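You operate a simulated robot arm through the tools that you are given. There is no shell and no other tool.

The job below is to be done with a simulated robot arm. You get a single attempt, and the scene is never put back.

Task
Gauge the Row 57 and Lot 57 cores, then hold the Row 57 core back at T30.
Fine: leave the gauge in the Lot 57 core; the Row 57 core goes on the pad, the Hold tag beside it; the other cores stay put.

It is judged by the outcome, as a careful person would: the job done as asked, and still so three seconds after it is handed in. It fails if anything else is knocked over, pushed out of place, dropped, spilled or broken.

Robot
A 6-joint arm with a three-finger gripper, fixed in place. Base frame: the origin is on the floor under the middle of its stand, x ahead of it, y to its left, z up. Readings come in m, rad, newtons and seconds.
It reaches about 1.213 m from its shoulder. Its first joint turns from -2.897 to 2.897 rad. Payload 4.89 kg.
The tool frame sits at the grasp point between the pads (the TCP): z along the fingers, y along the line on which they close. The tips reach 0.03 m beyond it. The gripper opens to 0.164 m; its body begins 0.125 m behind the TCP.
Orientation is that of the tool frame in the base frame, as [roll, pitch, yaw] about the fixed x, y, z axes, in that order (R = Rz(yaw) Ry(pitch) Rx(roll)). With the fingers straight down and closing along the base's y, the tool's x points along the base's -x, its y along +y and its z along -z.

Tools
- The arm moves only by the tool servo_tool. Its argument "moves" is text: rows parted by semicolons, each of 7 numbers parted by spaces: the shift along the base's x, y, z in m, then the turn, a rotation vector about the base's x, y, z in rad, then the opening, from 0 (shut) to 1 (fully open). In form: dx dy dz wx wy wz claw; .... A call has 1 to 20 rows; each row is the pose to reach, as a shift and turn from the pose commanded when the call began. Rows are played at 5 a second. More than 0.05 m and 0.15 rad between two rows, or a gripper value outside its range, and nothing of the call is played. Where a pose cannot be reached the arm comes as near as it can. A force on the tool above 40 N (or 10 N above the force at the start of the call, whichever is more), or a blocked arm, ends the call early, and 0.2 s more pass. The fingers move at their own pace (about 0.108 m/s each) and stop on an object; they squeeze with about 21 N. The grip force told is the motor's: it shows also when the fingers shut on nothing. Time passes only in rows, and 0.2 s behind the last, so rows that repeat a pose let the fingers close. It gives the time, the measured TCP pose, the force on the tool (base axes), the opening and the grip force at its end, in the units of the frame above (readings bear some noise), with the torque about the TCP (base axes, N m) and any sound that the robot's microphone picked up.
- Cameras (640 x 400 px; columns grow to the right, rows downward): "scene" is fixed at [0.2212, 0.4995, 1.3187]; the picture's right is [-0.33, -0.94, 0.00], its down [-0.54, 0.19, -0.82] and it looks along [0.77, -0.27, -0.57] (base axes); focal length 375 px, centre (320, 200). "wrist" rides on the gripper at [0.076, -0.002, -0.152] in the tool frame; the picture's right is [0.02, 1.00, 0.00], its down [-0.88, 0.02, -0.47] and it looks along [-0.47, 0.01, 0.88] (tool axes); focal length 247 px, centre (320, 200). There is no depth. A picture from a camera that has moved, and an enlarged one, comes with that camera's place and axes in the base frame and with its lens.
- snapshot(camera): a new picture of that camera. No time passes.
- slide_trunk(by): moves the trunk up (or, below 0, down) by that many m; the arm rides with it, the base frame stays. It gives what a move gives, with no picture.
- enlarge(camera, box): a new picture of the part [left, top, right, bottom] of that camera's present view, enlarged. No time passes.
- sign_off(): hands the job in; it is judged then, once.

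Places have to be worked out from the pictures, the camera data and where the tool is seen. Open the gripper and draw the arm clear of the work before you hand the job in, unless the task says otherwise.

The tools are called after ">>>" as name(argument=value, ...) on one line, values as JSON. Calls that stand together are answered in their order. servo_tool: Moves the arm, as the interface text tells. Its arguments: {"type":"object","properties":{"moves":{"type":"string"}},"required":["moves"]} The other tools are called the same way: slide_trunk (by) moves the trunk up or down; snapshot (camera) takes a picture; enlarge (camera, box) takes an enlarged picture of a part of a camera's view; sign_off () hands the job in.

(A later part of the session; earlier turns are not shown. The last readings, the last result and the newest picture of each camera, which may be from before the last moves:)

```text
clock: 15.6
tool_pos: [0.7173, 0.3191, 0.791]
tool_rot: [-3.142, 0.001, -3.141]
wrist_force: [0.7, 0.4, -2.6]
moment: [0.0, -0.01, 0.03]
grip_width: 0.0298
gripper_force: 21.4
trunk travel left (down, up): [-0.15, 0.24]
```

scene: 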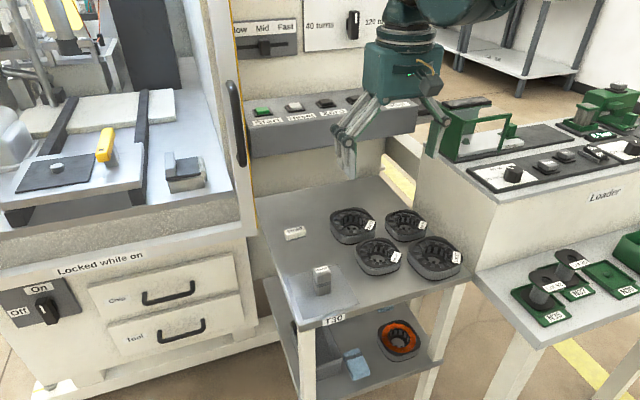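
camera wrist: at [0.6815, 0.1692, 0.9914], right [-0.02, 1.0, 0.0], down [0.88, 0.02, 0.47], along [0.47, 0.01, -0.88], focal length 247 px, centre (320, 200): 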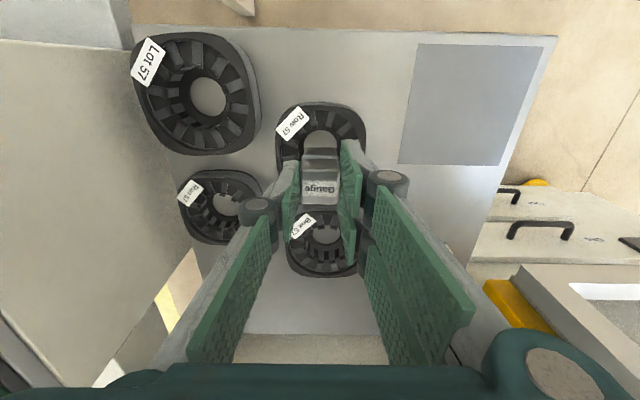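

No contact yet (still carrying 2.6 N). I go lower in 2 mm steps.

>>> servo_tool(moves="0 0 -0.002 0 0 0 0.1; 0 0 -0.004 0 0 0 0.1; 0 0 -0.004 0 0 0 0.1")

>>> enlarge(camera="scene", box=[285, 230, 365, 310])

```text
clock: 16.4
tool_pos: [0.7171, 0.3189, 0.7879]
tool_rot: [-3.14, 0.001, -3.141]
wrist_force: [0.3, -0.4, -2.5]
moment: [-0.01, 0.01, 0.01]
grip_width: 0.03
gripper_force: 21.1
trunk travel left (down, up): [-0.15, 0.24]
```

```text
5.00 times, centred on (325, 270) of scene
camera zoom: at [0.2212, 0.4995, 1.3187], right [-0.33, -0.94, 0.0], down [-0.54, 0.19, -0.82], along [0.77, -0.27, -0.57], focal length 1875 px, centre (295, -150)
```

zoom: 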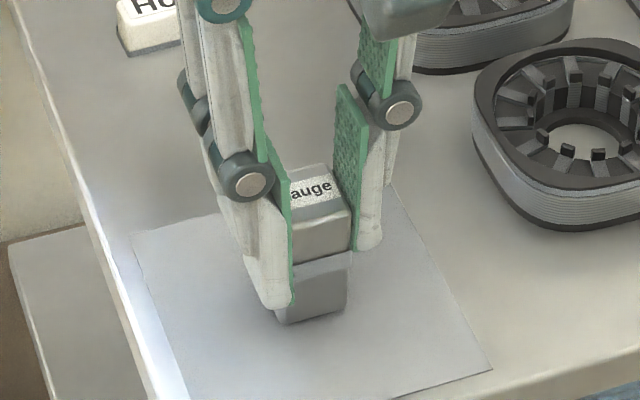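

Still ~5 mm of air by the picture. I continue down in small steps.

>>> servo_tool(moves="0 0 -0.002 0 0 0 0.1; 0 0 -0.0035 0 0 0 0.1; 0 0 -0.0035 0 0 0 0.1")

```text
clock: 17.2
tool_pos: [0.7154, 0.3186, 0.7846]
tool_rot: [-3.141, 0.0, 3.14]
wrist_force: [0.6, 2.5, 5.0]
moment: [0.12, 0.08, 0.0]
grip_width: 0.0297
gripper_force: 20.8
trunk travel left (down, up): [-0.15, 0.24]
```

Contact at TCP z≈0.785, so the gauge had slid ~10 mm up in the grip. I open, let it stand upright, raise to 0.795 and regrip.

>>> servo_tool(moves="0 0 0 0 0 0 0.2; 0 0 0 0 0 0 0.35; 0 0 0 0 0 0 0.45; 0 0 0.0055 0 0 0 0.45; 0 0 0.0105 0 0 0 0.45; 0 0 0.0105 0 0 0 0.45; 0 0 0.0105 0 0 0 0.45")

>>> enlarge(camera="wrist", box=[250, 110, 390, 200])

>>> enlarge(camera="scene", box=[285, 230, 365, 310])

```text
clock: 18.8
tool_pos: [0.7183, 0.3191, 0.796]
tool_rot: [3.141, 0.0, -3.141]
wrist_force: [-0.1, -0.5, -0.6]
moment: [0.0, 0.01, -0.03]
grip_width: 0.0737
gripper_force: 0.1
trunk travel left (down, up): [-0.15, 0.24]
```

```text
4.44 times, centred on (320, 155) of wrist
camera zoom: at [0.6403, 0.3176, 0.947], right [-0.02, 1.0, 0.0], down [0.88, 0.02, 0.47], along [0.47, 0.01, -0.88], focal length 1098 px, centre (320, 400)
```

zoom: 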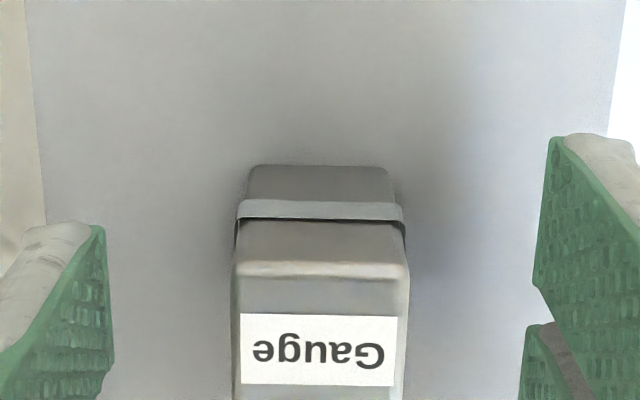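

```text
5.00 times, centred on (325, 270) of scene
camera zoom: at [0.2212, 0.4995, 1.3187], right [-0.33, -0.94, 0.0], down [-0.54, 0.19, -0.82], along [0.77, -0.27, -0.57], focal length 1875 px, centre (295, -150)
```

zoom: 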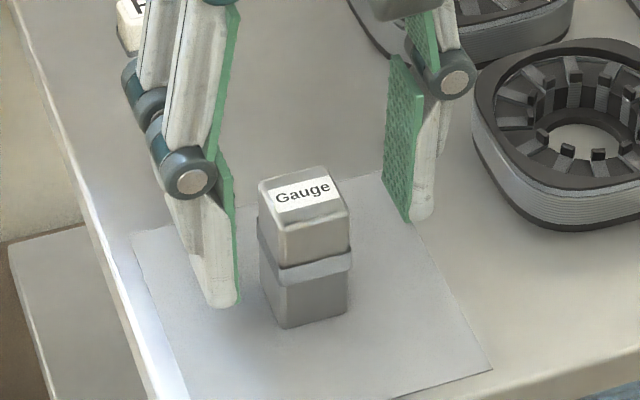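

The gauge stands upright again. I regrip, lift, and carry it to (0.7555, 0.1705), hovering with its bottom just above the tab tops for a like-height comparison.

>>> servo_tool(moves="0 0 0 0 0 0 0.3; 0 0 0 0 0 0 0.1; 0 0 0 0 0 0 0.05; 0 0 0 0 0 0 0.05; 0 0 0.02 0 0 0 0.05; 0 0 0.045 0 0 0 0.05; 0 0 0.065 0 0 0 0.05; 0.01 -0.037 0.065 0 0 0 0.05; 0.02 -0.074 0.065 0 0 0 0.05; 0.03 -0.111 0.065 0 0 0 0.05; 0.0395 -0.1488 0.065 0 0 0 0.05; 0.0395 -0.1488 0.045 0 0 0 0.05; 0.0395 -0.1488 0.032 0 0 0 0.05; 0.0395 -0.1488 0.032 0 0 0 0.05; 0.0395 -0.1488 0.032 0 0 0 0.05")

>>> enlarge(camera="wrist", box=[250, 110, 390, 200])

>>> enlarge(camera="wrist", box=[280, 110, 360, 160])

>>> enlarge(camera="scene", box=[350, 215, 410, 275])

```text
clock: 22.0
tool_pos: [0.7572, 0.1681, 0.8274]
tool_rot: [-3.142, 0.001, -3.141]
wrist_force: [-0.5, -0.6, -2.2]
moment: [-0.01, 0.03, 0.01]
grip_width: 0.0294
gripper_force: 21.0
trunk travel left (down, up): [-0.15, 0.24]
```

```text
4.44 times, centred on (320, 155) of wrist
camera zoom: at [0.6802, 0.1671, 0.9799], right [-0.02, 1.0, 0.0], down [0.88, 0.02, 0.47], along [0.47, 0.01, -0.88], focal length 1098 px, centre (320, 400)
```

zoom: 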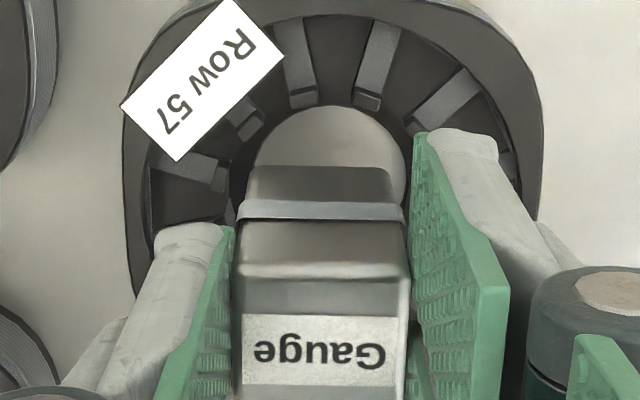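

```text
8.00 times, centred on (320, 135) of wrist
camera zoom: at [0.6802, 0.1671, 0.9799], right [-0.02, 1.0, 0.0], down [0.88, 0.02, 0.47], along [0.47, 0.01, -0.88], focal length 1976 px, centre (320, 720)
```

zoom: 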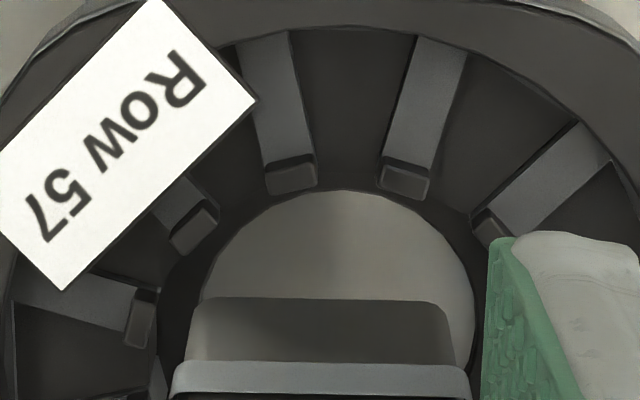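

```text
6.67 times, centred on (380, 245) of scene
camera zoom: at [0.2212, 0.4995, 1.3187], right [-0.33, -0.94, 0.0], down [-0.54, 0.19, -0.82], along [0.77, -0.27, -0.57], focal length 2500 px, centre (-80, -100)
```

zoom: 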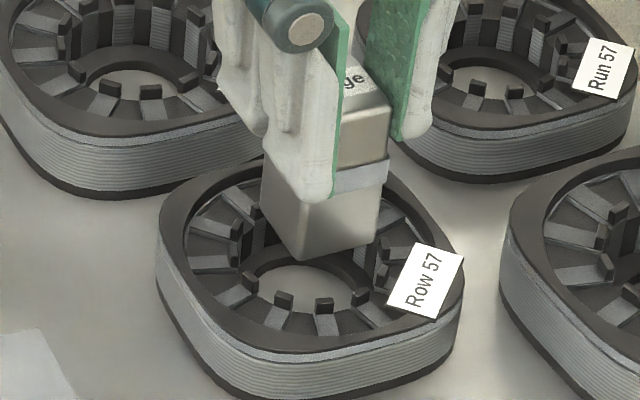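

The gauge is about 2 mm to -y of the bore here (0.1688 vs 0.1706). I correct y by +1.9 mm and let it settle, then compare again.

>>> servo_tool(moves="0 0.001 0 0 0 0 0.05; 0 0.0019 0 0 0 0 0.05; 0 0.0019 0 0 0 0 0.05; 0 0.0019 0 0 0 0 0.05")

>>> enlarge(camera="wrist", box=[280, 110, 360, 160])

>>> enlarge(camera="scene", box=[350, 215, 410, 275])

```text
clock: 23.0
tool_pos: [0.7558, 0.1714, 0.8276]
tool_rot: [-3.141, -0.001, -3.141]
wrist_force: [0.3, 0.4, -2.2]
moment: [0.01, 0.01, -0.01]
grip_width: 0.0298
gripper_force: 21.2
trunk travel left (down, up): [-0.15, 0.24]
```

```text
8.00 times, centred on (320, 135) of wrist
camera zoom: at [0.6795, 0.1698, 0.9799], right [-0.02, 1.0, 0.0], down [0.88, 0.02, 0.47], along [0.47, 0.01, -0.88], focal length 1976 px, centre (320, 720)
```

zoom: 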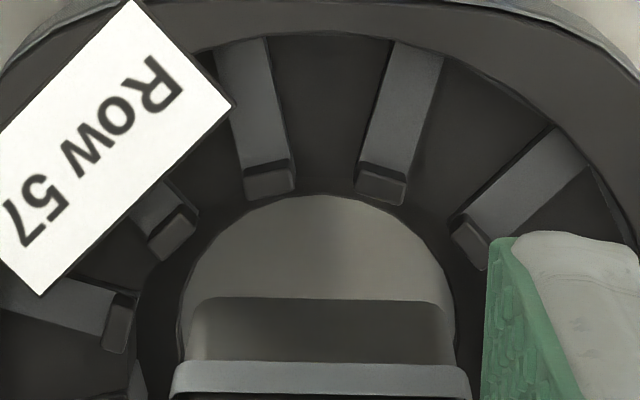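

```text
6.67 times, centred on (380, 245) of scene
camera zoom: at [0.2212, 0.4995, 1.3187], right [-0.33, -0.94, 0.0], down [-0.54, 0.19, -0.82], along [0.77, -0.27, -0.57], focal length 2500 px, centre (-80, -100)
```

zoom: 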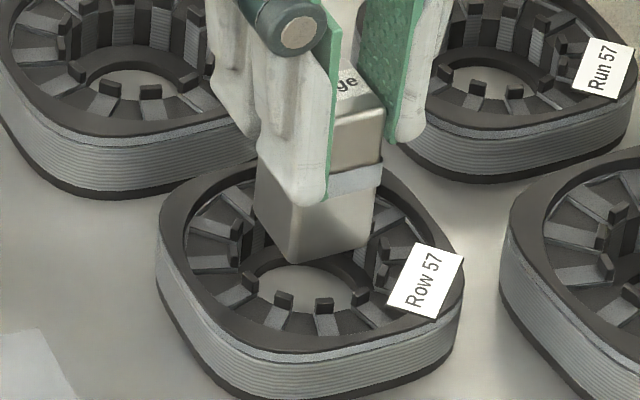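

y is now good (within 0.5 mm); x looks ~1.3 mm too far forward. I shift back 1.3 mm and descend gently 15 mm.

>>> servo_tool(moves="-0.0013 -0.0003 0 0 0 0 0.05; -0.0013 -0.0003 -0.003 0 0 0 0.05; -0.0013 -0.0003 -0.006 0 0 0 0.05; -0.0013 -0.0003 -0.009 0 0 0 0.05; -0.0013 -0.0003 -0.011 0 0 0 0.05; -0.0013 -0.0003 -0.011 0 0 0 0.05")

>>> enlarge(camera="wrist", box=[280, 110, 360, 160])

>>> enlarge(camera="scene", box=[350, 215, 410, 275])

```text
clock: 24.4
tool_pos: [0.7544, 0.1709, 0.8176]
tool_rot: [-3.141, 0.0, -3.14]
wrist_force: [2.8, -2.9, 13.8]
moment: [-0.07, -0.18, -0.01]
grip_width: 0.0298
gripper_force: 20.9
trunk travel left (down, up): [-0.15, 0.24]
```

```text
8.00 times, centred on (320, 135) of wrist
camera zoom: at [0.6777, 0.1699, 0.9692], right [-0.02, 1.0, 0.0], down [0.88, 0.02, 0.47], along [0.47, 0.01, -0.88], focal length 1976 px, centre (320, 720)
```

zoom: 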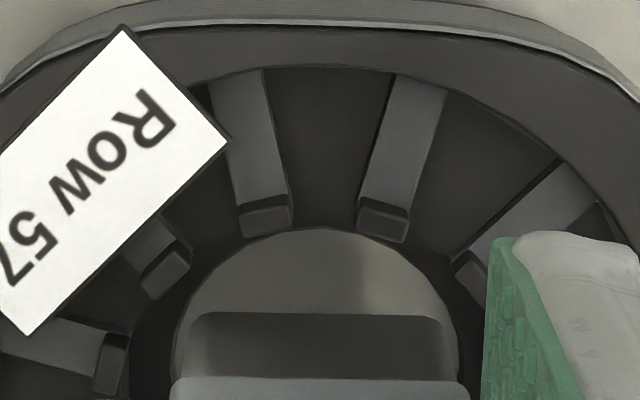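

```text
6.67 times, centred on (380, 245) of scene
camera zoom: at [0.2212, 0.4995, 1.3187], right [-0.33, -0.94, 0.0], down [-0.54, 0.19, -0.82], along [0.77, -0.27, -0.57], focal length 2500 px, centre (-80, -100)
```

zoom: 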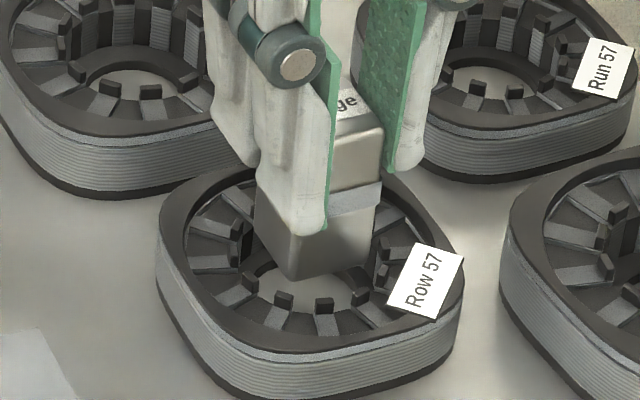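

Contact again at TCP z≈0.8176; the moment reading puts the pressure point toward +y. I lift 12 mm and look at the gauge's attitude and offset.

>>> servo_tool(moves="0 0 0.006 0 0 0 0.05; 0 0 0.014 0 0 0 0.05; 0 0 0.014 0 0 0 0.05; 0 0 0.014 0 0 0 0.05")

>>> enlarge(camera="wrist", box=[250, 110, 390, 200])

>>> enlarge(camera="wrist", box=[280, 110, 360, 160])

>>> enlarge(camera="scene", box=[350, 205, 410, 265])

```text
clock: 25.4
tool_pos: [0.7544, 0.1712, 0.8305]
tool_rot: [3.142, 0.0, -3.141]
wrist_force: [-0.9, 0.3, -1.8]
moment: [0.02, -0.03, 0.01]
grip_width: 0.03
gripper_force: 21.1
trunk travel left (down, up): [-0.15, 0.24]
```

```text
4.44 times, centred on (320, 155) of wrist
camera zoom: at [0.6782, 0.1706, 0.9829], right [-0.02, 1.0, 0.0], down [0.88, 0.02, 0.47], along [0.47, 0.01, -0.88], focal length 1098 px, centre (320, 400)
```

zoom: 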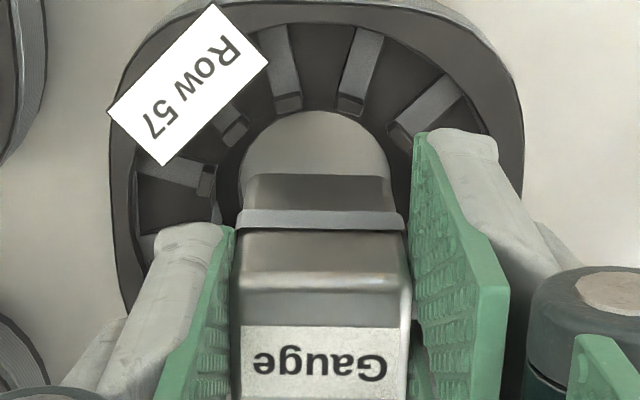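

```text
8.00 times, centred on (320, 135) of wrist
camera zoom: at [0.6782, 0.1706, 0.9829], right [-0.02, 1.0, 0.0], down [0.88, 0.02, 0.47], along [0.47, 0.01, -0.88], focal length 1976 px, centre (320, 720)
```

zoom: 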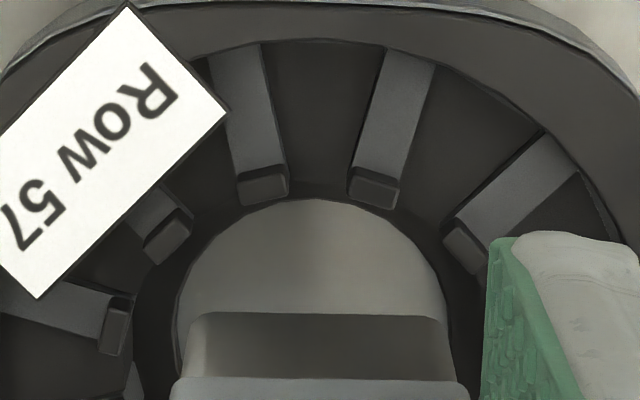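

```text
6.67 times, centred on (380, 235) of scene
camera zoom: at [0.2212, 0.4995, 1.3187], right [-0.33, -0.94, 0.0], down [-0.54, 0.19, -0.82], along [0.77, -0.27, -0.57], focal length 2500 px, centre (-80, -33)
```

zoom: 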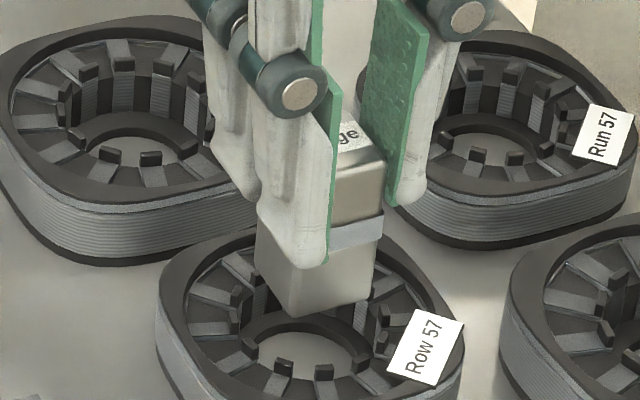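

The gauge slid 5 mm up but is still upright; the tab tops are at z≈0.755. By like-height comparison it is ~1 mm too far in +x and +y, so I shift and try again gently.

>>> servo_tool(moves="-0.001 -0.0008 0 0 0 0 0.05; -0.001 -0.0008 -0.005 0 0 0 0.05; -0.001 -0.0008 -0.01 0 0 0 0.05; -0.001 -0.0008 -0.013 0 0 0 0.05; -0.001 -0.0008 -0.016 0 0 0 0.05; -0.001 -0.0008 -0.018 0 0 0 0.05; -0.001 -0.0008 -0.018 0 0 0 0.05")

>>> enlarge(camera="wrist", box=[280, 110, 360, 160])

>>> enlarge(camera="scene", box=[350, 215, 410, 275])

```text
clock: 27.0
tool_pos: [0.7529, 0.1711, 0.8132]
tool_rot: [-3.142, 0.0, 3.14]
wrist_force: [1.6, 2.9, 13.9]
moment: [-0.08, 0.01, 0.0]
grip_width: 0.0297
gripper_force: 20.8
trunk travel left (down, up): [-0.15, 0.24]
```

```text
8.00 times, centred on (320, 135) of wrist
camera zoom: at [0.6762, 0.1693, 0.9651], right [-0.02, 1.0, 0.0], down [0.88, 0.02, 0.47], along [0.47, 0.01, -0.88], focal length 1976 px, centre (320, 720)
```

zoom: 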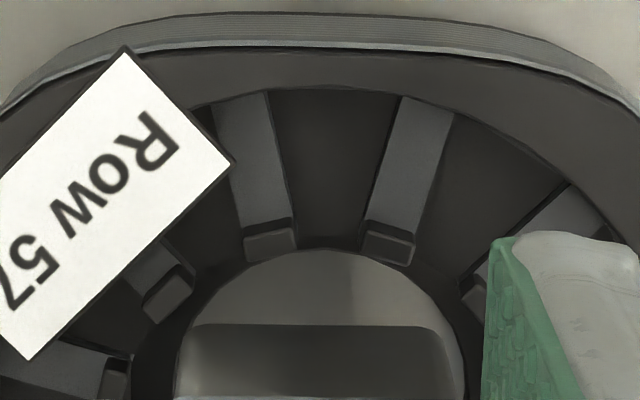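

```text
6.67 times, centred on (380, 245) of scene
camera zoom: at [0.2212, 0.4995, 1.3187], right [-0.33, -0.94, 0.0], down [-0.54, 0.19, -0.82], along [0.77, -0.27, -0.57], focal length 2500 px, centre (-80, -100)
```

zoom: 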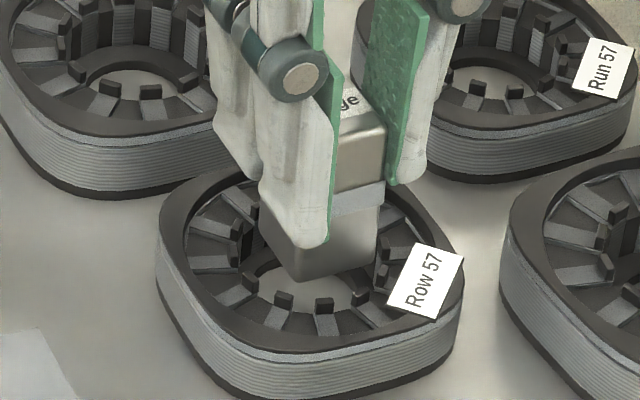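

Visually it is now centred within ~0.5 mm yet still blocked: the gauge's corners point exactly at the tabs at 45°. I lift and turn the gauge 15° so its corners fall between the tabs.

>>> servo_tool(moves="0 0 0.006 0 0 0 0.05; 0 0 0.014 0 0 0 0.05; 0 0 0.014 0 0 0.13 0.05; 0 0 0.014 0 0 0.262 0.05; 0 0 0.014 0 0 0.262 0.05; 0 0 0.014 0 0 0.262 0.05")

>>> enlarge(camera="wrist", box=[250, 100, 390, 190])

>>> enlarge(camera="wrist", box=[280, 110, 360, 160])

>>> enlarge(camera="scene", box=[350, 205, 410, 265])

```text
clock: 28.4
tool_pos: [0.7531, 0.1719, 0.8251]
tool_rot: [3.14, 0.0, -2.878]
wrist_force: [-0.4, -0.5, -1.6]
moment: [-0.03, 0.01, 0.0]
grip_width: 0.0301
gripper_force: 21.1
trunk travel left (down, up): [-0.15, 0.24]
```

```text
4.44 times, centred on (320, 145) of wrist
camera zoom: at [0.6799, 0.1497, 0.9779], right [-0.28, 0.96, 0.0], down [0.85, 0.25, 0.47], along [0.45, 0.13, -0.88], focal length 1098 px, centre (320, 444)
```

zoom: 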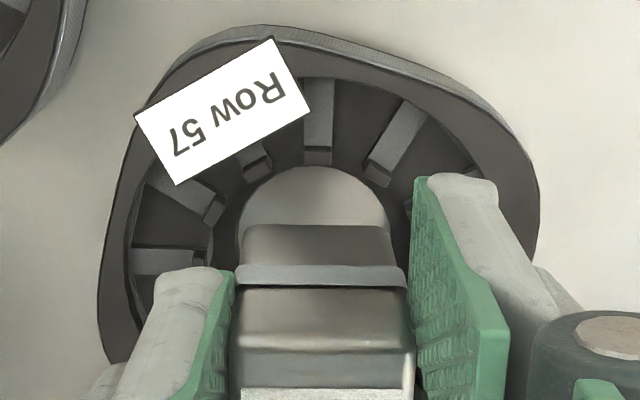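

```text
8.00 times, centred on (320, 135) of wrist
camera zoom: at [0.6799, 0.1497, 0.9779], right [-0.28, 0.96, 0.0], down [0.85, 0.25, 0.47], along [0.45, 0.13, -0.88], focal length 1976 px, centre (320, 720)
```

zoom: 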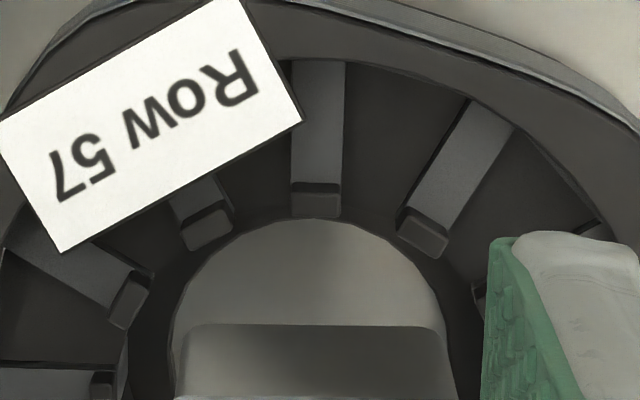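

```text
6.67 times, centred on (380, 235) of scene
camera zoom: at [0.2212, 0.4995, 1.3187], right [-0.33, -0.94, 0.0], down [-0.54, 0.19, -0.82], along [0.77, -0.27, -0.57], focal length 2500 px, centre (-80, -33)
```

zoom: 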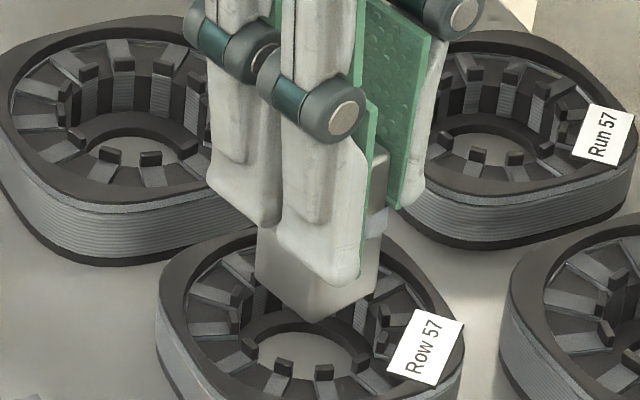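

The corner now points between tabs and the flat faces a tab squarely; offsets are under 1 mm. I nudge y by -0.5 mm and lower gently to see whether it enters.

>>> servo_tool(moves="0 -0.0005 -0.004 0 0 0 0.05; 0 -0.0005 -0.008 0 0 0 0.05; 0 -0.0005 -0.011 0 0 0 0.05; 0 -0.0005 -0.013 0 0 0 0.05; 0 -0.0005 -0.015 0 0 0 0.05; 0 -0.0005 -0.015 0 0 0 0.05")

>>> enlarge(camera="wrist", box=[280, 110, 360, 160])

>>> enlarge(camera="scene", box=[350, 215, 410, 275])

```text
clock: 29.8
tool_pos: [0.7555, 0.1708, 0.8107]
tool_rot: [-3.141, 0.0, -2.882]
wrist_force: [5.4, -2.2, 12.2]
moment: [-0.12, -0.26, 0.04]
grip_width: 0.0301
gripper_force: 21.4
trunk travel left (down, up): [-0.15, 0.24]
```

```text
8.00 times, centred on (320, 135) of wrist
camera zoom: at [0.6804, 0.1493, 0.9635], right [-0.28, 0.96, 0.0], down [0.85, 0.25, 0.47], along [0.45, 0.13, -0.88], focal length 1976 px, centre (320, 720)
```

zoom: 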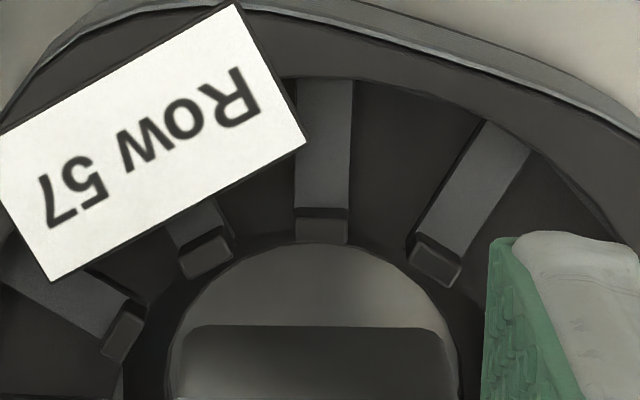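

```text
6.67 times, centred on (380, 245) of scene
camera zoom: at [0.2212, 0.4995, 1.3187], right [-0.33, -0.94, 0.0], down [-0.54, 0.19, -0.82], along [0.77, -0.27, -0.57], focal length 2500 px, centre (-80, -100)
```

zoom: 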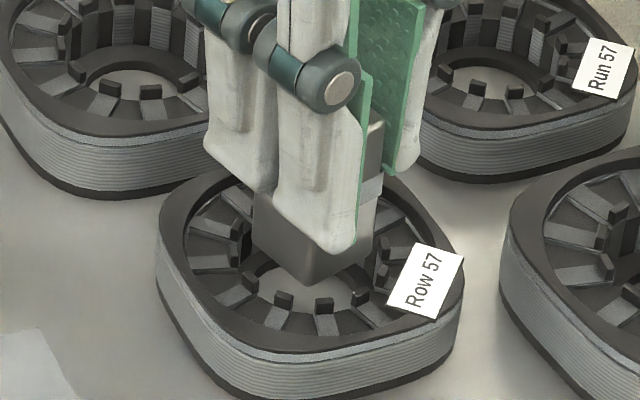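

Still touching at the same height. I zoom on the scene view to compare the gauge's bottom outline with the tab ring at equal height.

>>> enlarge(camera="scene", box=[362, 232, 396, 266])

>>> enlarge(camera="wrist", box=[285, 130, 355, 175])

```text
11.76 times, centred on (379, 249) of scene
camera zoom: at [0.2212, 0.4995, 1.3187], right [-0.33, -0.94, 0.0], down [-0.54, 0.19, -0.82], along [0.77, -0.27, -0.57], focal length 4412 px, centre (-374, -376)
```

zoom: 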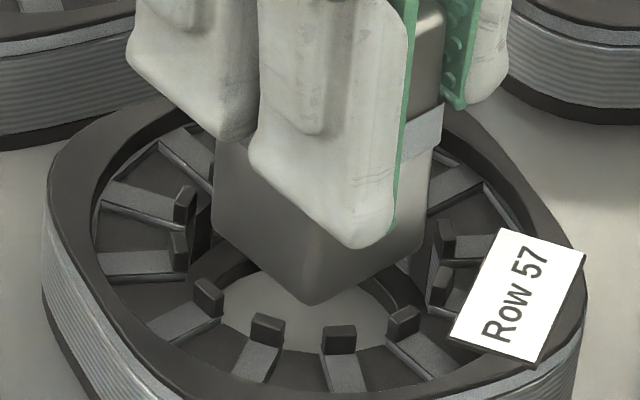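

```text
8.89 times, centred on (320, 152) of wrist
camera zoom: at [0.6804, 0.1493, 0.9635], right [-0.28, 0.96, 0.0], down [0.85, 0.25, 0.47], along [0.45, 0.13, -0.88], focal length 2195 px, centre (320, 622)
```

zoom: 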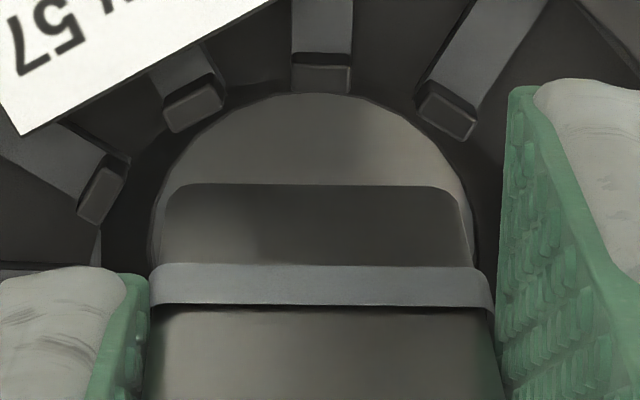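

Fitting a circle to the tabs in this view at equal height puts the gauge ~1.5 mm too far forward. With the light contact kept, I slide it back 1.5 mm in small steps and read the force for a drop-in.

>>> servo_tool(moves="-0.0008 0.0002 0 0 0 0 0.05; -0.0016 0.0004 0 0 0 0 0.05; -0.0016 0.0004 0 0 0 0 0.05")

```text
clock: 30.6
tool_pos: [0.7517, 0.1706, 0.8107]
tool_rot: [3.142, 0.0, -2.88]
wrist_force: [5.3, -2.1, 2.0]
moment: [-0.07, -0.2, 0.01]
grip_width: 0.0297
gripper_force: 21.4
trunk travel left (down, up): [-0.15, 0.24]
```

Fz fell from 12 to 2 N, a hint it is entering. I lower 3 mm in small steps.

>>> servo_tool(moves="0 0 -0.001 0 0 0 0.05; 0 0 -0.002 0 0 0 0.05; 0 0 -0.003 0 0 0 0.05; 0 0 -0.003 0 0 0 0.05")

>>> enlarge(camera="scene", box=[362, 232, 396, 266])

>>> enlarge(camera="wrist", box=[285, 130, 355, 175])

```text
clock: 31.6
tool_pos: [0.751, 0.1716, 0.8099]
tool_rot: [-3.141, 0.0, -2.881]
wrist_force: [5.4, -4.5, 13.7]
moment: [-0.29, -0.19, 0.05]
grip_width: 0.0302
gripper_force: 21.5
trunk travel left (down, up): [-0.15, 0.24]
```

```text
11.76 times, centred on (379, 249) of scene
camera zoom: at [0.2212, 0.4995, 1.3187], right [-0.33, -0.94, 0.0], down [-0.54, 0.19, -0.82], along [0.77, -0.27, -0.57], focal length 4412 px, centre (-374, -376)
```

zoom: 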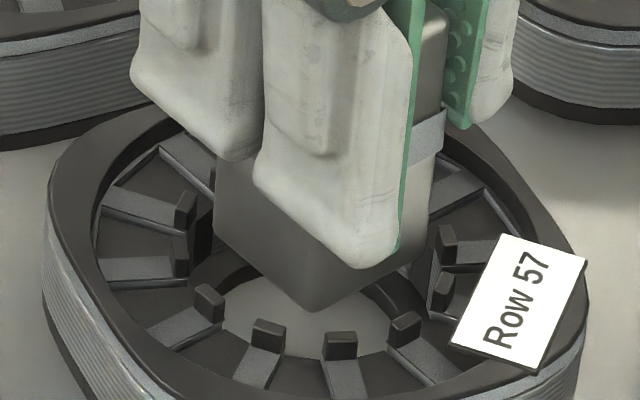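

```text
8.89 times, centred on (320, 152) of wrist
camera zoom: at [0.6777, 0.1496, 0.9612], right [-0.28, 0.96, 0.0], down [0.85, 0.25, 0.47], along [0.45, 0.13, -0.88], focal length 2195 px, centre (320, 622)
```

zoom: 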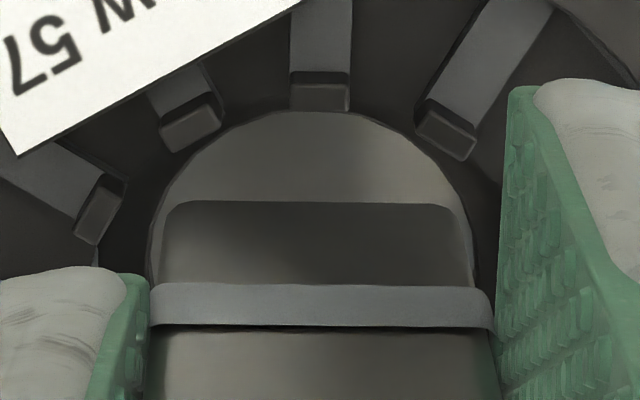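

The gauge is being held by friction on the far (+x) tab tops and has tipped slightly again. I lift it clear and re-seat it on the pad, keeping the 15° yaw.

>>> servo_tool(moves="0 0 0.015 0 0 0 0.05; 0 0 0.035 0 0 0 0.05; 0 0 0.055 0 0 0 0.05; -0.009 0.037 0.055 0 0 0 0.05; -0.018 0.074 0.055 0 0 0 0.05; -0.027 0.111 0.055 0 0 0 0.05; -0.035 0.148 0.055 0 0 0 0.05; -0.035 0.148 0.03 0 0 0 0.05; -0.035 0.148 0.005 0 0 0 0.05; -0.035 0.148 -0.012 0 0 0 0.05; -0.035 0.148 -0.017 0 0 0 0.05; -0.035 0.148 -0.017 0 0 0 0.05")

>>> enlarge(camera="scene", box=[285, 230, 365, 310])

```text
clock: 34.2
tool_pos: [0.717, 0.3178, 0.7902]
tool_rot: [3.141, -0.002, -2.88]
wrist_force: [0.6, 0.4, -2.2]
moment: [0.04, 0.03, 0.02]
grip_width: 0.0298
gripper_force: 20.8
trunk travel left (down, up): [-0.15, 0.24]
```

```text
5.00 times, centred on (325, 270) of scene
camera zoom: at [0.2212, 0.4995, 1.3187], right [-0.33, -0.94, 0.0], down [-0.54, 0.19, -0.82], along [0.77, -0.27, -0.57], focal length 1875 px, centre (295, -150)
```

zoom: 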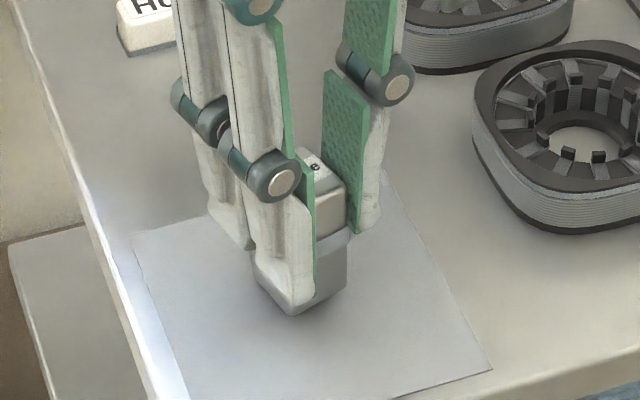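

I lower in small steps to touch the pad.

>>> servo_tool(moves="0 0 -0.002 0 0 0 0.05; 0 0 -0.004 0 0 0 0.05; 0 0 -0.005 0 0 0 0.05; 0 0 -0.005 0 0 0 0.05")

```text
clock: 35.2
tool_pos: [0.7165, 0.319, 0.7862]
tool_rot: [3.141, -0.001, -2.88]
wrist_force: [0.9, 1.0, -3.1]
moment: [0.01, 0.0, -0.01]
grip_width: 0.0299
gripper_force: 21.1
trunk travel left (down, up): [-0.15, 0.24]
```

No contact yet; a few more millimetres.

>>> servo_tool(moves="0 0 -0.0015 0 0 0 0.05; 0 0 -0.003 0 0 0 0.05; 0 0 -0.004 0 0 0 0.05; 0 0 -0.004 0 0 0 0.05")

```text
clock: 36.2
tool_pos: [0.7167, 0.3176, 0.7825]
tool_rot: [-3.141, 0.0, -2.88]
wrist_force: [-0.1, -4.3, 12.8]
moment: [-0.13, -0.16, -0.04]
grip_width: 0.0301
gripper_force: 20.3
trunk travel left (down, up): [-0.15, 0.24]
```

Touched at ≈0.784. I release, raise to z≈0.790, look, then regrip deeper.

>>> servo_tool(moves="0 0 0.001 0 0 0 0.05; 0 0 0.001 0 0 0 0.25; 0 0 0.001 0 0 0 0.45; 0 0 0.001 0 0 0 0.45; 0 0 0.005 0 0 0 0.45; 0 0 0.0085 0 0 0 0.45; 0 0 0.0085 0 0 0 0.45")

>>> enlarge(camera="scene", box=[285, 230, 365, 310])

>>> enlarge(camera="wrist", box=[250, 110, 390, 200])

```text
clock: 37.8
tool_pos: [0.7168, 0.3188, 0.7914]
tool_rot: [3.141, -0.001, -2.879]
wrist_force: [0.4, -0.3, 0.5]
moment: [0.0, -0.01, -0.03]
grip_width: 0.0738
gripper_force: 0.0
trunk travel left (down, up): [-0.15, 0.24]
```

```text
5.00 times, centred on (325, 270) of scene
camera zoom: at [0.2212, 0.4995, 1.3187], right [-0.33, -0.94, 0.0], down [-0.54, 0.19, -0.82], along [0.77, -0.27, -0.57], focal length 1875 px, centre (295, -150)
```

zoom: 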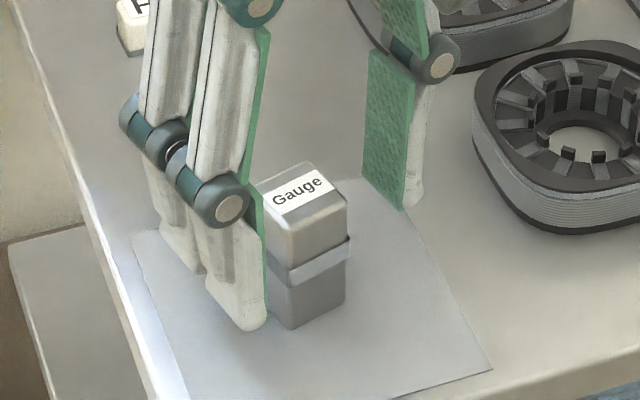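

```text
4.44 times, centred on (320, 155) of wrist
camera zoom: at [0.6433, 0.2983, 0.9431], right [-0.28, 0.96, 0.0], down [0.85, 0.25, 0.47], along [0.45, 0.13, -0.88], focal length 1098 px, centre (320, 400)
```

zoom: 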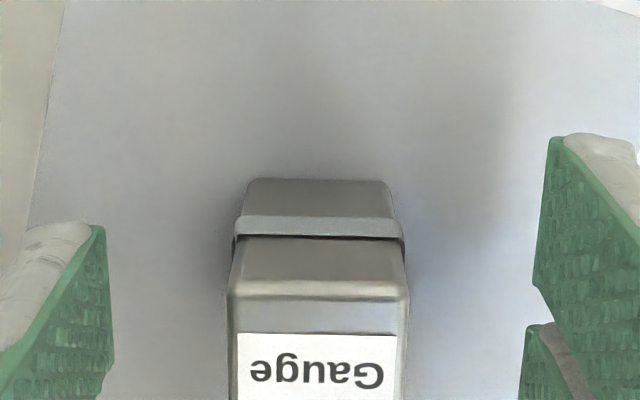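

The gauge stands square in the grip direction but ~2 mm forward of the grasp point. I move 2 mm forward, close, lift and carry it back over Row 57, stopping well above.

>>> servo_tool(moves="0.001 0.0003 0 0 0 0 0.45; 0.0019 0.0005 0 0 0 0 0.45; 0.0019 0.0005 0 0 0 0 0.2; 0.0019 0.0005 0 0 0 0 0.05; 0.0019 0.0005 0 0 0 0 0; 0.0019 0.0005 0 0 0 0 0; 0.0019 0.0005 0.02 0 0 0 0; 0.0019 0.0005 0.045 0 0 0 0; 0.0019 0.0005 0.07 0 0 0 0; 0.01 -0.037 0.07 0 0 0 0; 0.019 -0.074 0.07 0 0 0 0; 0.028 -0.111 0.07 0 0 0 0; 0.037 -0.148 0.07 0 0 0 0; 0.037 -0.148 0.05 0 0 0 0; 0.037 -0.148 0.04 0 0 0 0; 0.037 -0.148 0.04 0 0 0 0; 0.037 -0.148 0.04 0 0 0 0")

>>> enlarge(camera="wrist", box=[285, 120, 355, 165])

>>> enlarge(camera="scene", box=[355, 222, 399, 266])

```text
clock: 41.4
tool_pos: [0.7544, 0.1699, 0.83]
tool_rot: [3.14, -0.001, -2.881]
wrist_force: [-0.1, 0.0, -2.8]
moment: [0.02, 0.04, -0.02]
grip_width: 0.0299
gripper_force: 20.8
trunk travel left (down, up): [-0.15, 0.24]
```

```text
8.89 times, centred on (320, 142) of wrist
camera zoom: at [0.681, 0.1494, 0.9828], right [-0.28, 0.96, 0.0], down [0.85, 0.25, 0.47], along [0.45, 0.13, -0.88], focal length 2195 px, centre (320, 711)
```

zoom: 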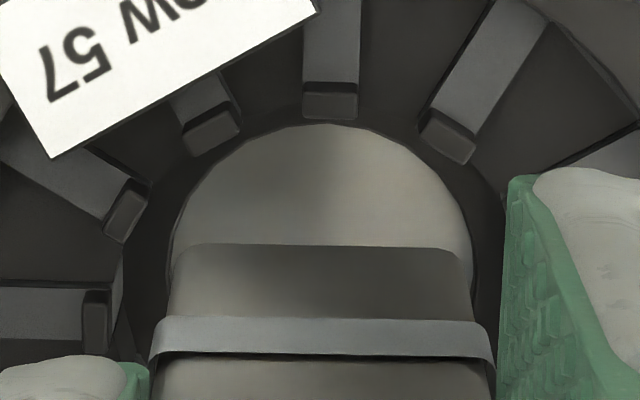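

```text
9.09 times, centred on (377, 244) of scene
camera zoom: at [0.2212, 0.4995, 1.3187], right [-0.33, -0.94, 0.0], down [-0.54, 0.19, -0.82], along [0.77, -0.27, -0.57], focal length 3409 px, centre (-198, -200)
```

zoom: 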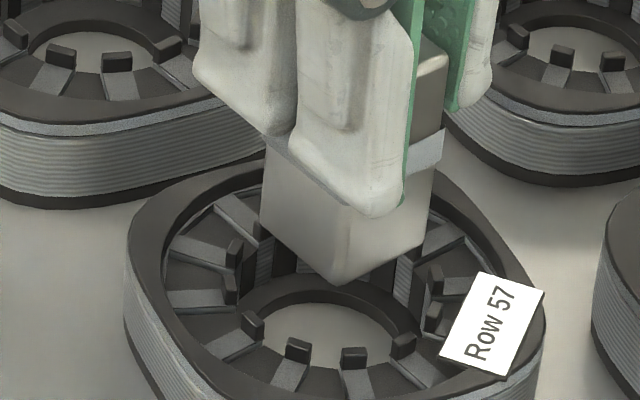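

Fit: ring centre and gauge centre agree within ~1 mm in both directions. I nudge +0.5 mm laterally and go down to 2–3 mm above the tabs for a final parallax-free check.

>>> servo_tool(moves="-0.0001 0.0005 -0.004 0 0 0 0; -0.0001 0.0005 -0.008 0 0 0 0; -0.0001 0.0005 -0.01 0 0 0 0; -0.0001 0.0005 -0.01 0 0 0 0; -0.0001 0.0005 -0.01 0 0 0 0")

>>> enlarge(camera="wrist", box=[285, 125, 355, 170])

>>> enlarge(camera="scene", box=[358, 228, 398, 268])

```text
clock: 42.6
tool_pos: [0.7543, 0.171, 0.8199]
tool_rot: [-3.142, -0.001, -2.88]
wrist_force: [-0.2, -0.1, -2.4]
moment: [-0.01, 0.03, -0.02]
grip_width: 0.0296
gripper_force: 20.5
trunk travel left (down, up): [-0.15, 0.24]
```

```text
8.89 times, centred on (320, 148) of wrist
camera zoom: at [0.6806, 0.1501, 0.9727], right [-0.28, 0.96, 0.0], down [0.85, 0.25, 0.47], along [0.45, 0.13, -0.88], focal length 2195 px, centre (320, 667)
```

zoom: 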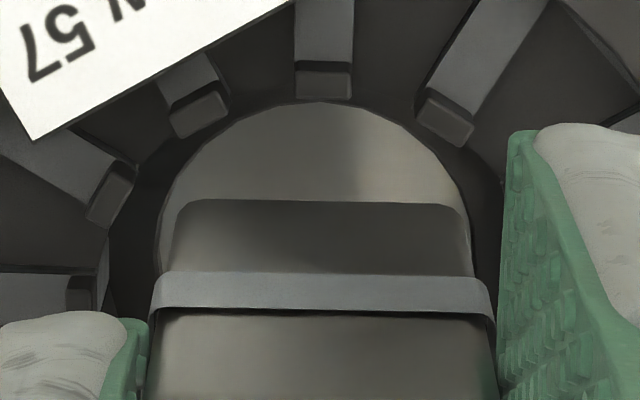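

```text
10.00 times, centred on (378, 248) of scene
camera zoom: at [0.2212, 0.4995, 1.3187], right [-0.33, -0.94, 0.0], down [-0.54, 0.19, -0.82], along [0.77, -0.27, -0.57], focal length 3750 px, centre (-260, -280)
```

zoom: 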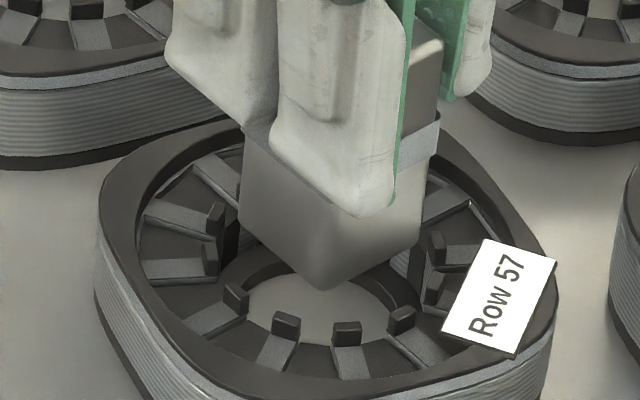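

Both cameras show the gauge within about 1 mm of centre. I shift back 0.5 mm and +0.4 mm in y, then descend 8 mm slowly.

>>> servo_tool(moves="-0.0005 0.0004 0 0 0 0 0; -0.0005 0.0004 -0.002 0 0 0 0; -0.0005 0.0004 -0.004 0 0 0 0; -0.0005 0.0004 -0.0055 0 0 0 0; -0.0005 0.0004 -0.007 0 0 0 0; -0.0005 0.0004 -0.007 0 0 0 0")

>>> enlarge(camera="wrist", box=[285, 125, 355, 170])

>>> enlarge(camera="scene", box=[358, 228, 398, 268])

```text
clock: 44.0
tool_pos: [0.7533, 0.1718, 0.8136]
tool_rot: [3.142, 0.0, -2.881]
wrist_force: [4.0, -0.7, 14.0]
moment: [0.0, -0.12, 0.03]
grip_width: 0.0301
gripper_force: 21.6
trunk travel left (down, up): [-0.15, 0.24]
```

```text
8.89 times, centred on (320, 148) of wrist
camera zoom: at [0.6798, 0.1499, 0.9659], right [-0.28, 0.96, 0.0], down [0.85, 0.25, 0.47], along [0.45, 0.13, -0.88], focal length 2195 px, centre (320, 667)
```

zoom: 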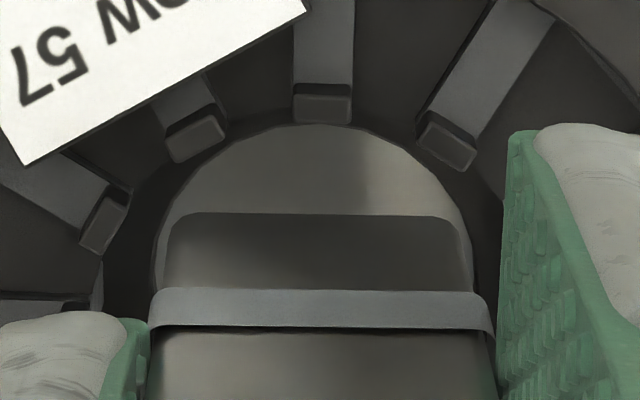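

```text
10.00 times, centred on (378, 248) of scene
camera zoom: at [0.2212, 0.4995, 1.3187], right [-0.33, -0.94, 0.0], down [-0.54, 0.19, -0.82], along [0.77, -0.27, -0.57], focal length 3750 px, centre (-260, -280)
```

zoom: 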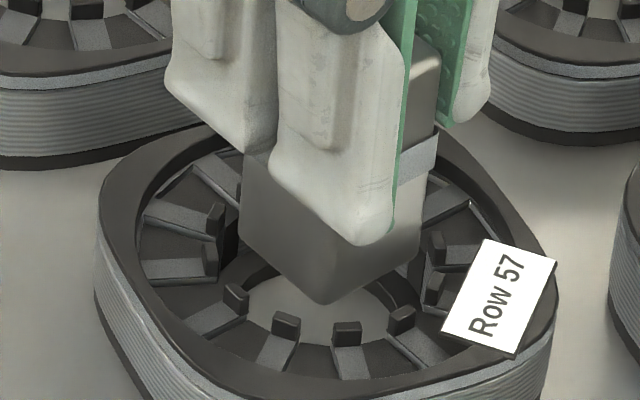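

Contact again at the same plane (z≈0.755) although centred; the pressure point is near the middle. I loosen the fingers only slightly so the gauge can settle by its own weight while still caged, and look.

>>> servo_tool(moves="0 0 0.001 0 0 0 0; 0 0 0.001 0 0 0 0.2; 0 0 0.001 0 0 0 0.215; 0 0 0.001 0 0 0 0.215; 0 0 0.001 0 0 0 0.215")

>>> enlarge(camera="wrist", box=[275, 120, 365, 178])

>>> enlarge(camera="scene", box=[352, 215, 404, 267])

```text
clock: 45.2
tool_pos: [0.7531, 0.1715, 0.8137]
tool_rot: [-3.141, 0.001, -2.88]
wrist_force: [0.5, 0.3, -0.4]
moment: [-0.02, -0.02, -0.02]
grip_width: 0.0353
gripper_force: 0.0
trunk travel left (down, up): [-0.15, 0.24]
```

```text
6.90 times, centred on (320, 149) of wrist
camera zoom: at [0.6799, 0.1503, 0.967], right [-0.28, 0.96, 0.0], down [0.85, 0.25, 0.47], along [0.45, 0.13, -0.88], focal length 1703 px, centre (320, 552)
```

zoom: 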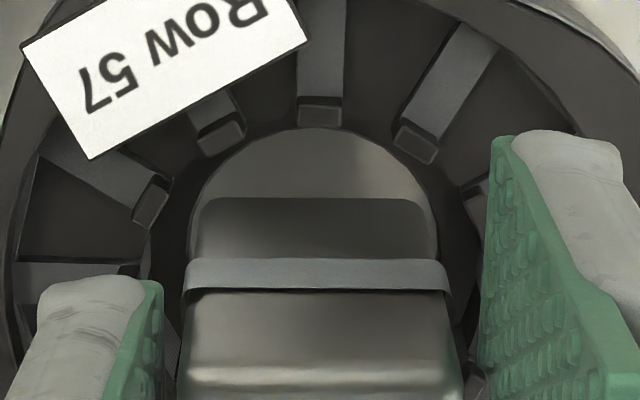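

```text
7.69 times, centred on (378, 241) of scene
camera zoom: at [0.2212, 0.4995, 1.3187], right [-0.33, -0.94, 0.0], down [-0.54, 0.19, -0.82], along [0.77, -0.27, -0.57], focal length 2885 px, centre (-126, -115)
```

zoom: 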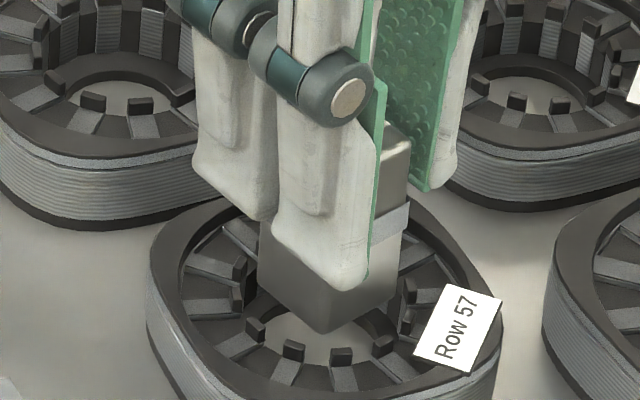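

The gauge stands stably on Row 57 at that plane without dropping in, so Row 57's bore refuses it here even when centred. Before deciding, I measure Lot 57: regrip slightly higher, lift, and view Lot 57 closely.

>>> servo_tool(moves="0 0 0.003 0 0 0 0.215; 0 0 0.006 0 0 0 0.215; 0 0 0.006 0 0 0 0.1; 0 0 0.006 0 0 0 0; 0 0 0.006 0 0 0 0; 0 0 0.02 0 0 0 0; 0 0 0.04 0 0 0 0; 0 0 0.06 0 0 0 0; 0 0 0.08 0 0 0 0; 0 0 0.08 0 0 -0.13 0; 0 0 0.08 0 0 -0.262 0; 0.01 -0.03 0.08 0 0 -0.262 0; 0.01 -0.06 0.08 0 0 -0.262 0; 0.01 -0.09 0.08 0 0 -0.262 0; 0.01 -0.116 0.08 0 0 -0.262 0; 0.01 -0.116 0.08 0 0 -0.262 0; 0.01 -0.116 0.08 0 0 -0.262 0")

>>> snapshot(camera="wrist")

>>> enlarge(camera="wrist", box=[260, 30, 380, 130])

>>> enlarge(camera="scene", box=[350, 180, 480, 290])

```text
clock: 48.8
tool_pos: [0.7628, 0.0549, 0.8962]
tool_rot: [-3.141, 0.001, 3.141]
wrist_force: [-0.4, -0.4, -2.5]
moment: [0.01, -0.03, -0.01]
grip_width: 0.0301
gripper_force: 21.2
trunk travel left (down, up): [-0.15, 0.24]
```

```text
taken
camera wrist: at [0.6859, 0.0538, 1.0483], right [-0.02, 1.0, 0.0], down [0.88, 0.02, 0.47], along [0.47, 0.01, -0.88], focal length 247 px, centre (320, 200)
```

wrist: 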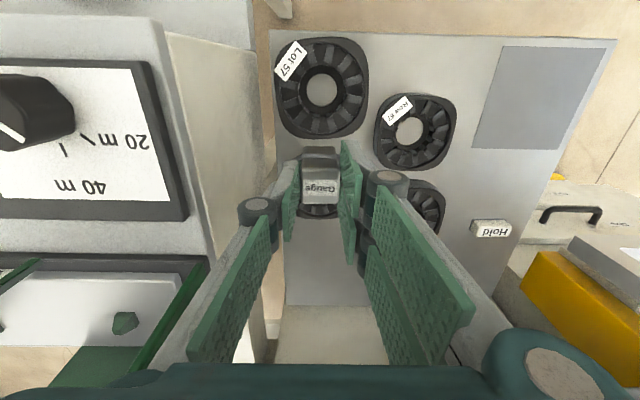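

```text
4.00 times, centred on (320, 80) of wrist
camera zoom: at [0.6859, 0.0538, 1.0483], right [-0.02, 1.0, 0.0], down [0.88, 0.02, 0.47], along [0.47, 0.01, -0.88], focal length 988 px, centre (320, 680)
```

zoom: 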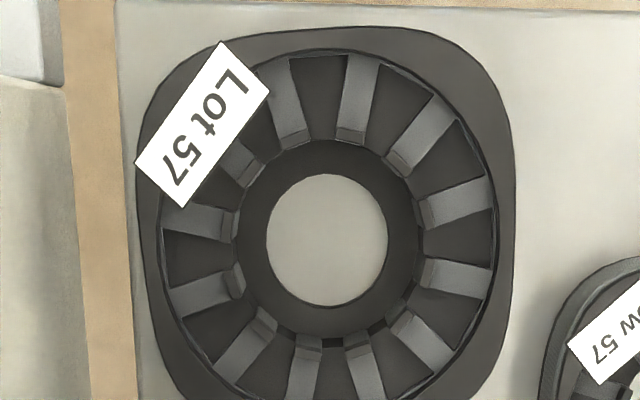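

```text
3.64 times, centred on (415, 235) of scene
camera zoom: at [0.2212, 0.4995, 1.3187], right [-0.33, -0.94, 0.0], down [-0.54, 0.19, -0.82], along [0.77, -0.27, -0.57], focal length 1364 px, centre (-26, 73)
```

zoom: 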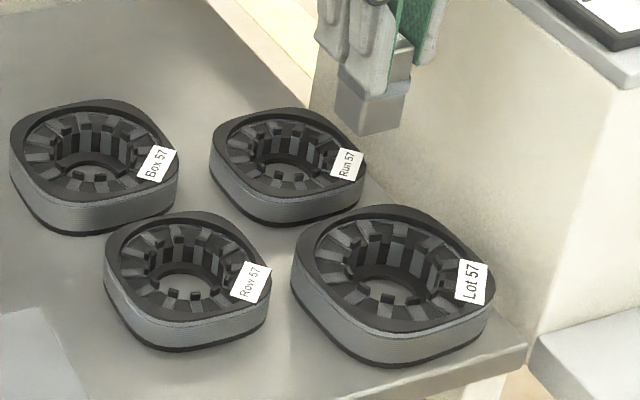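

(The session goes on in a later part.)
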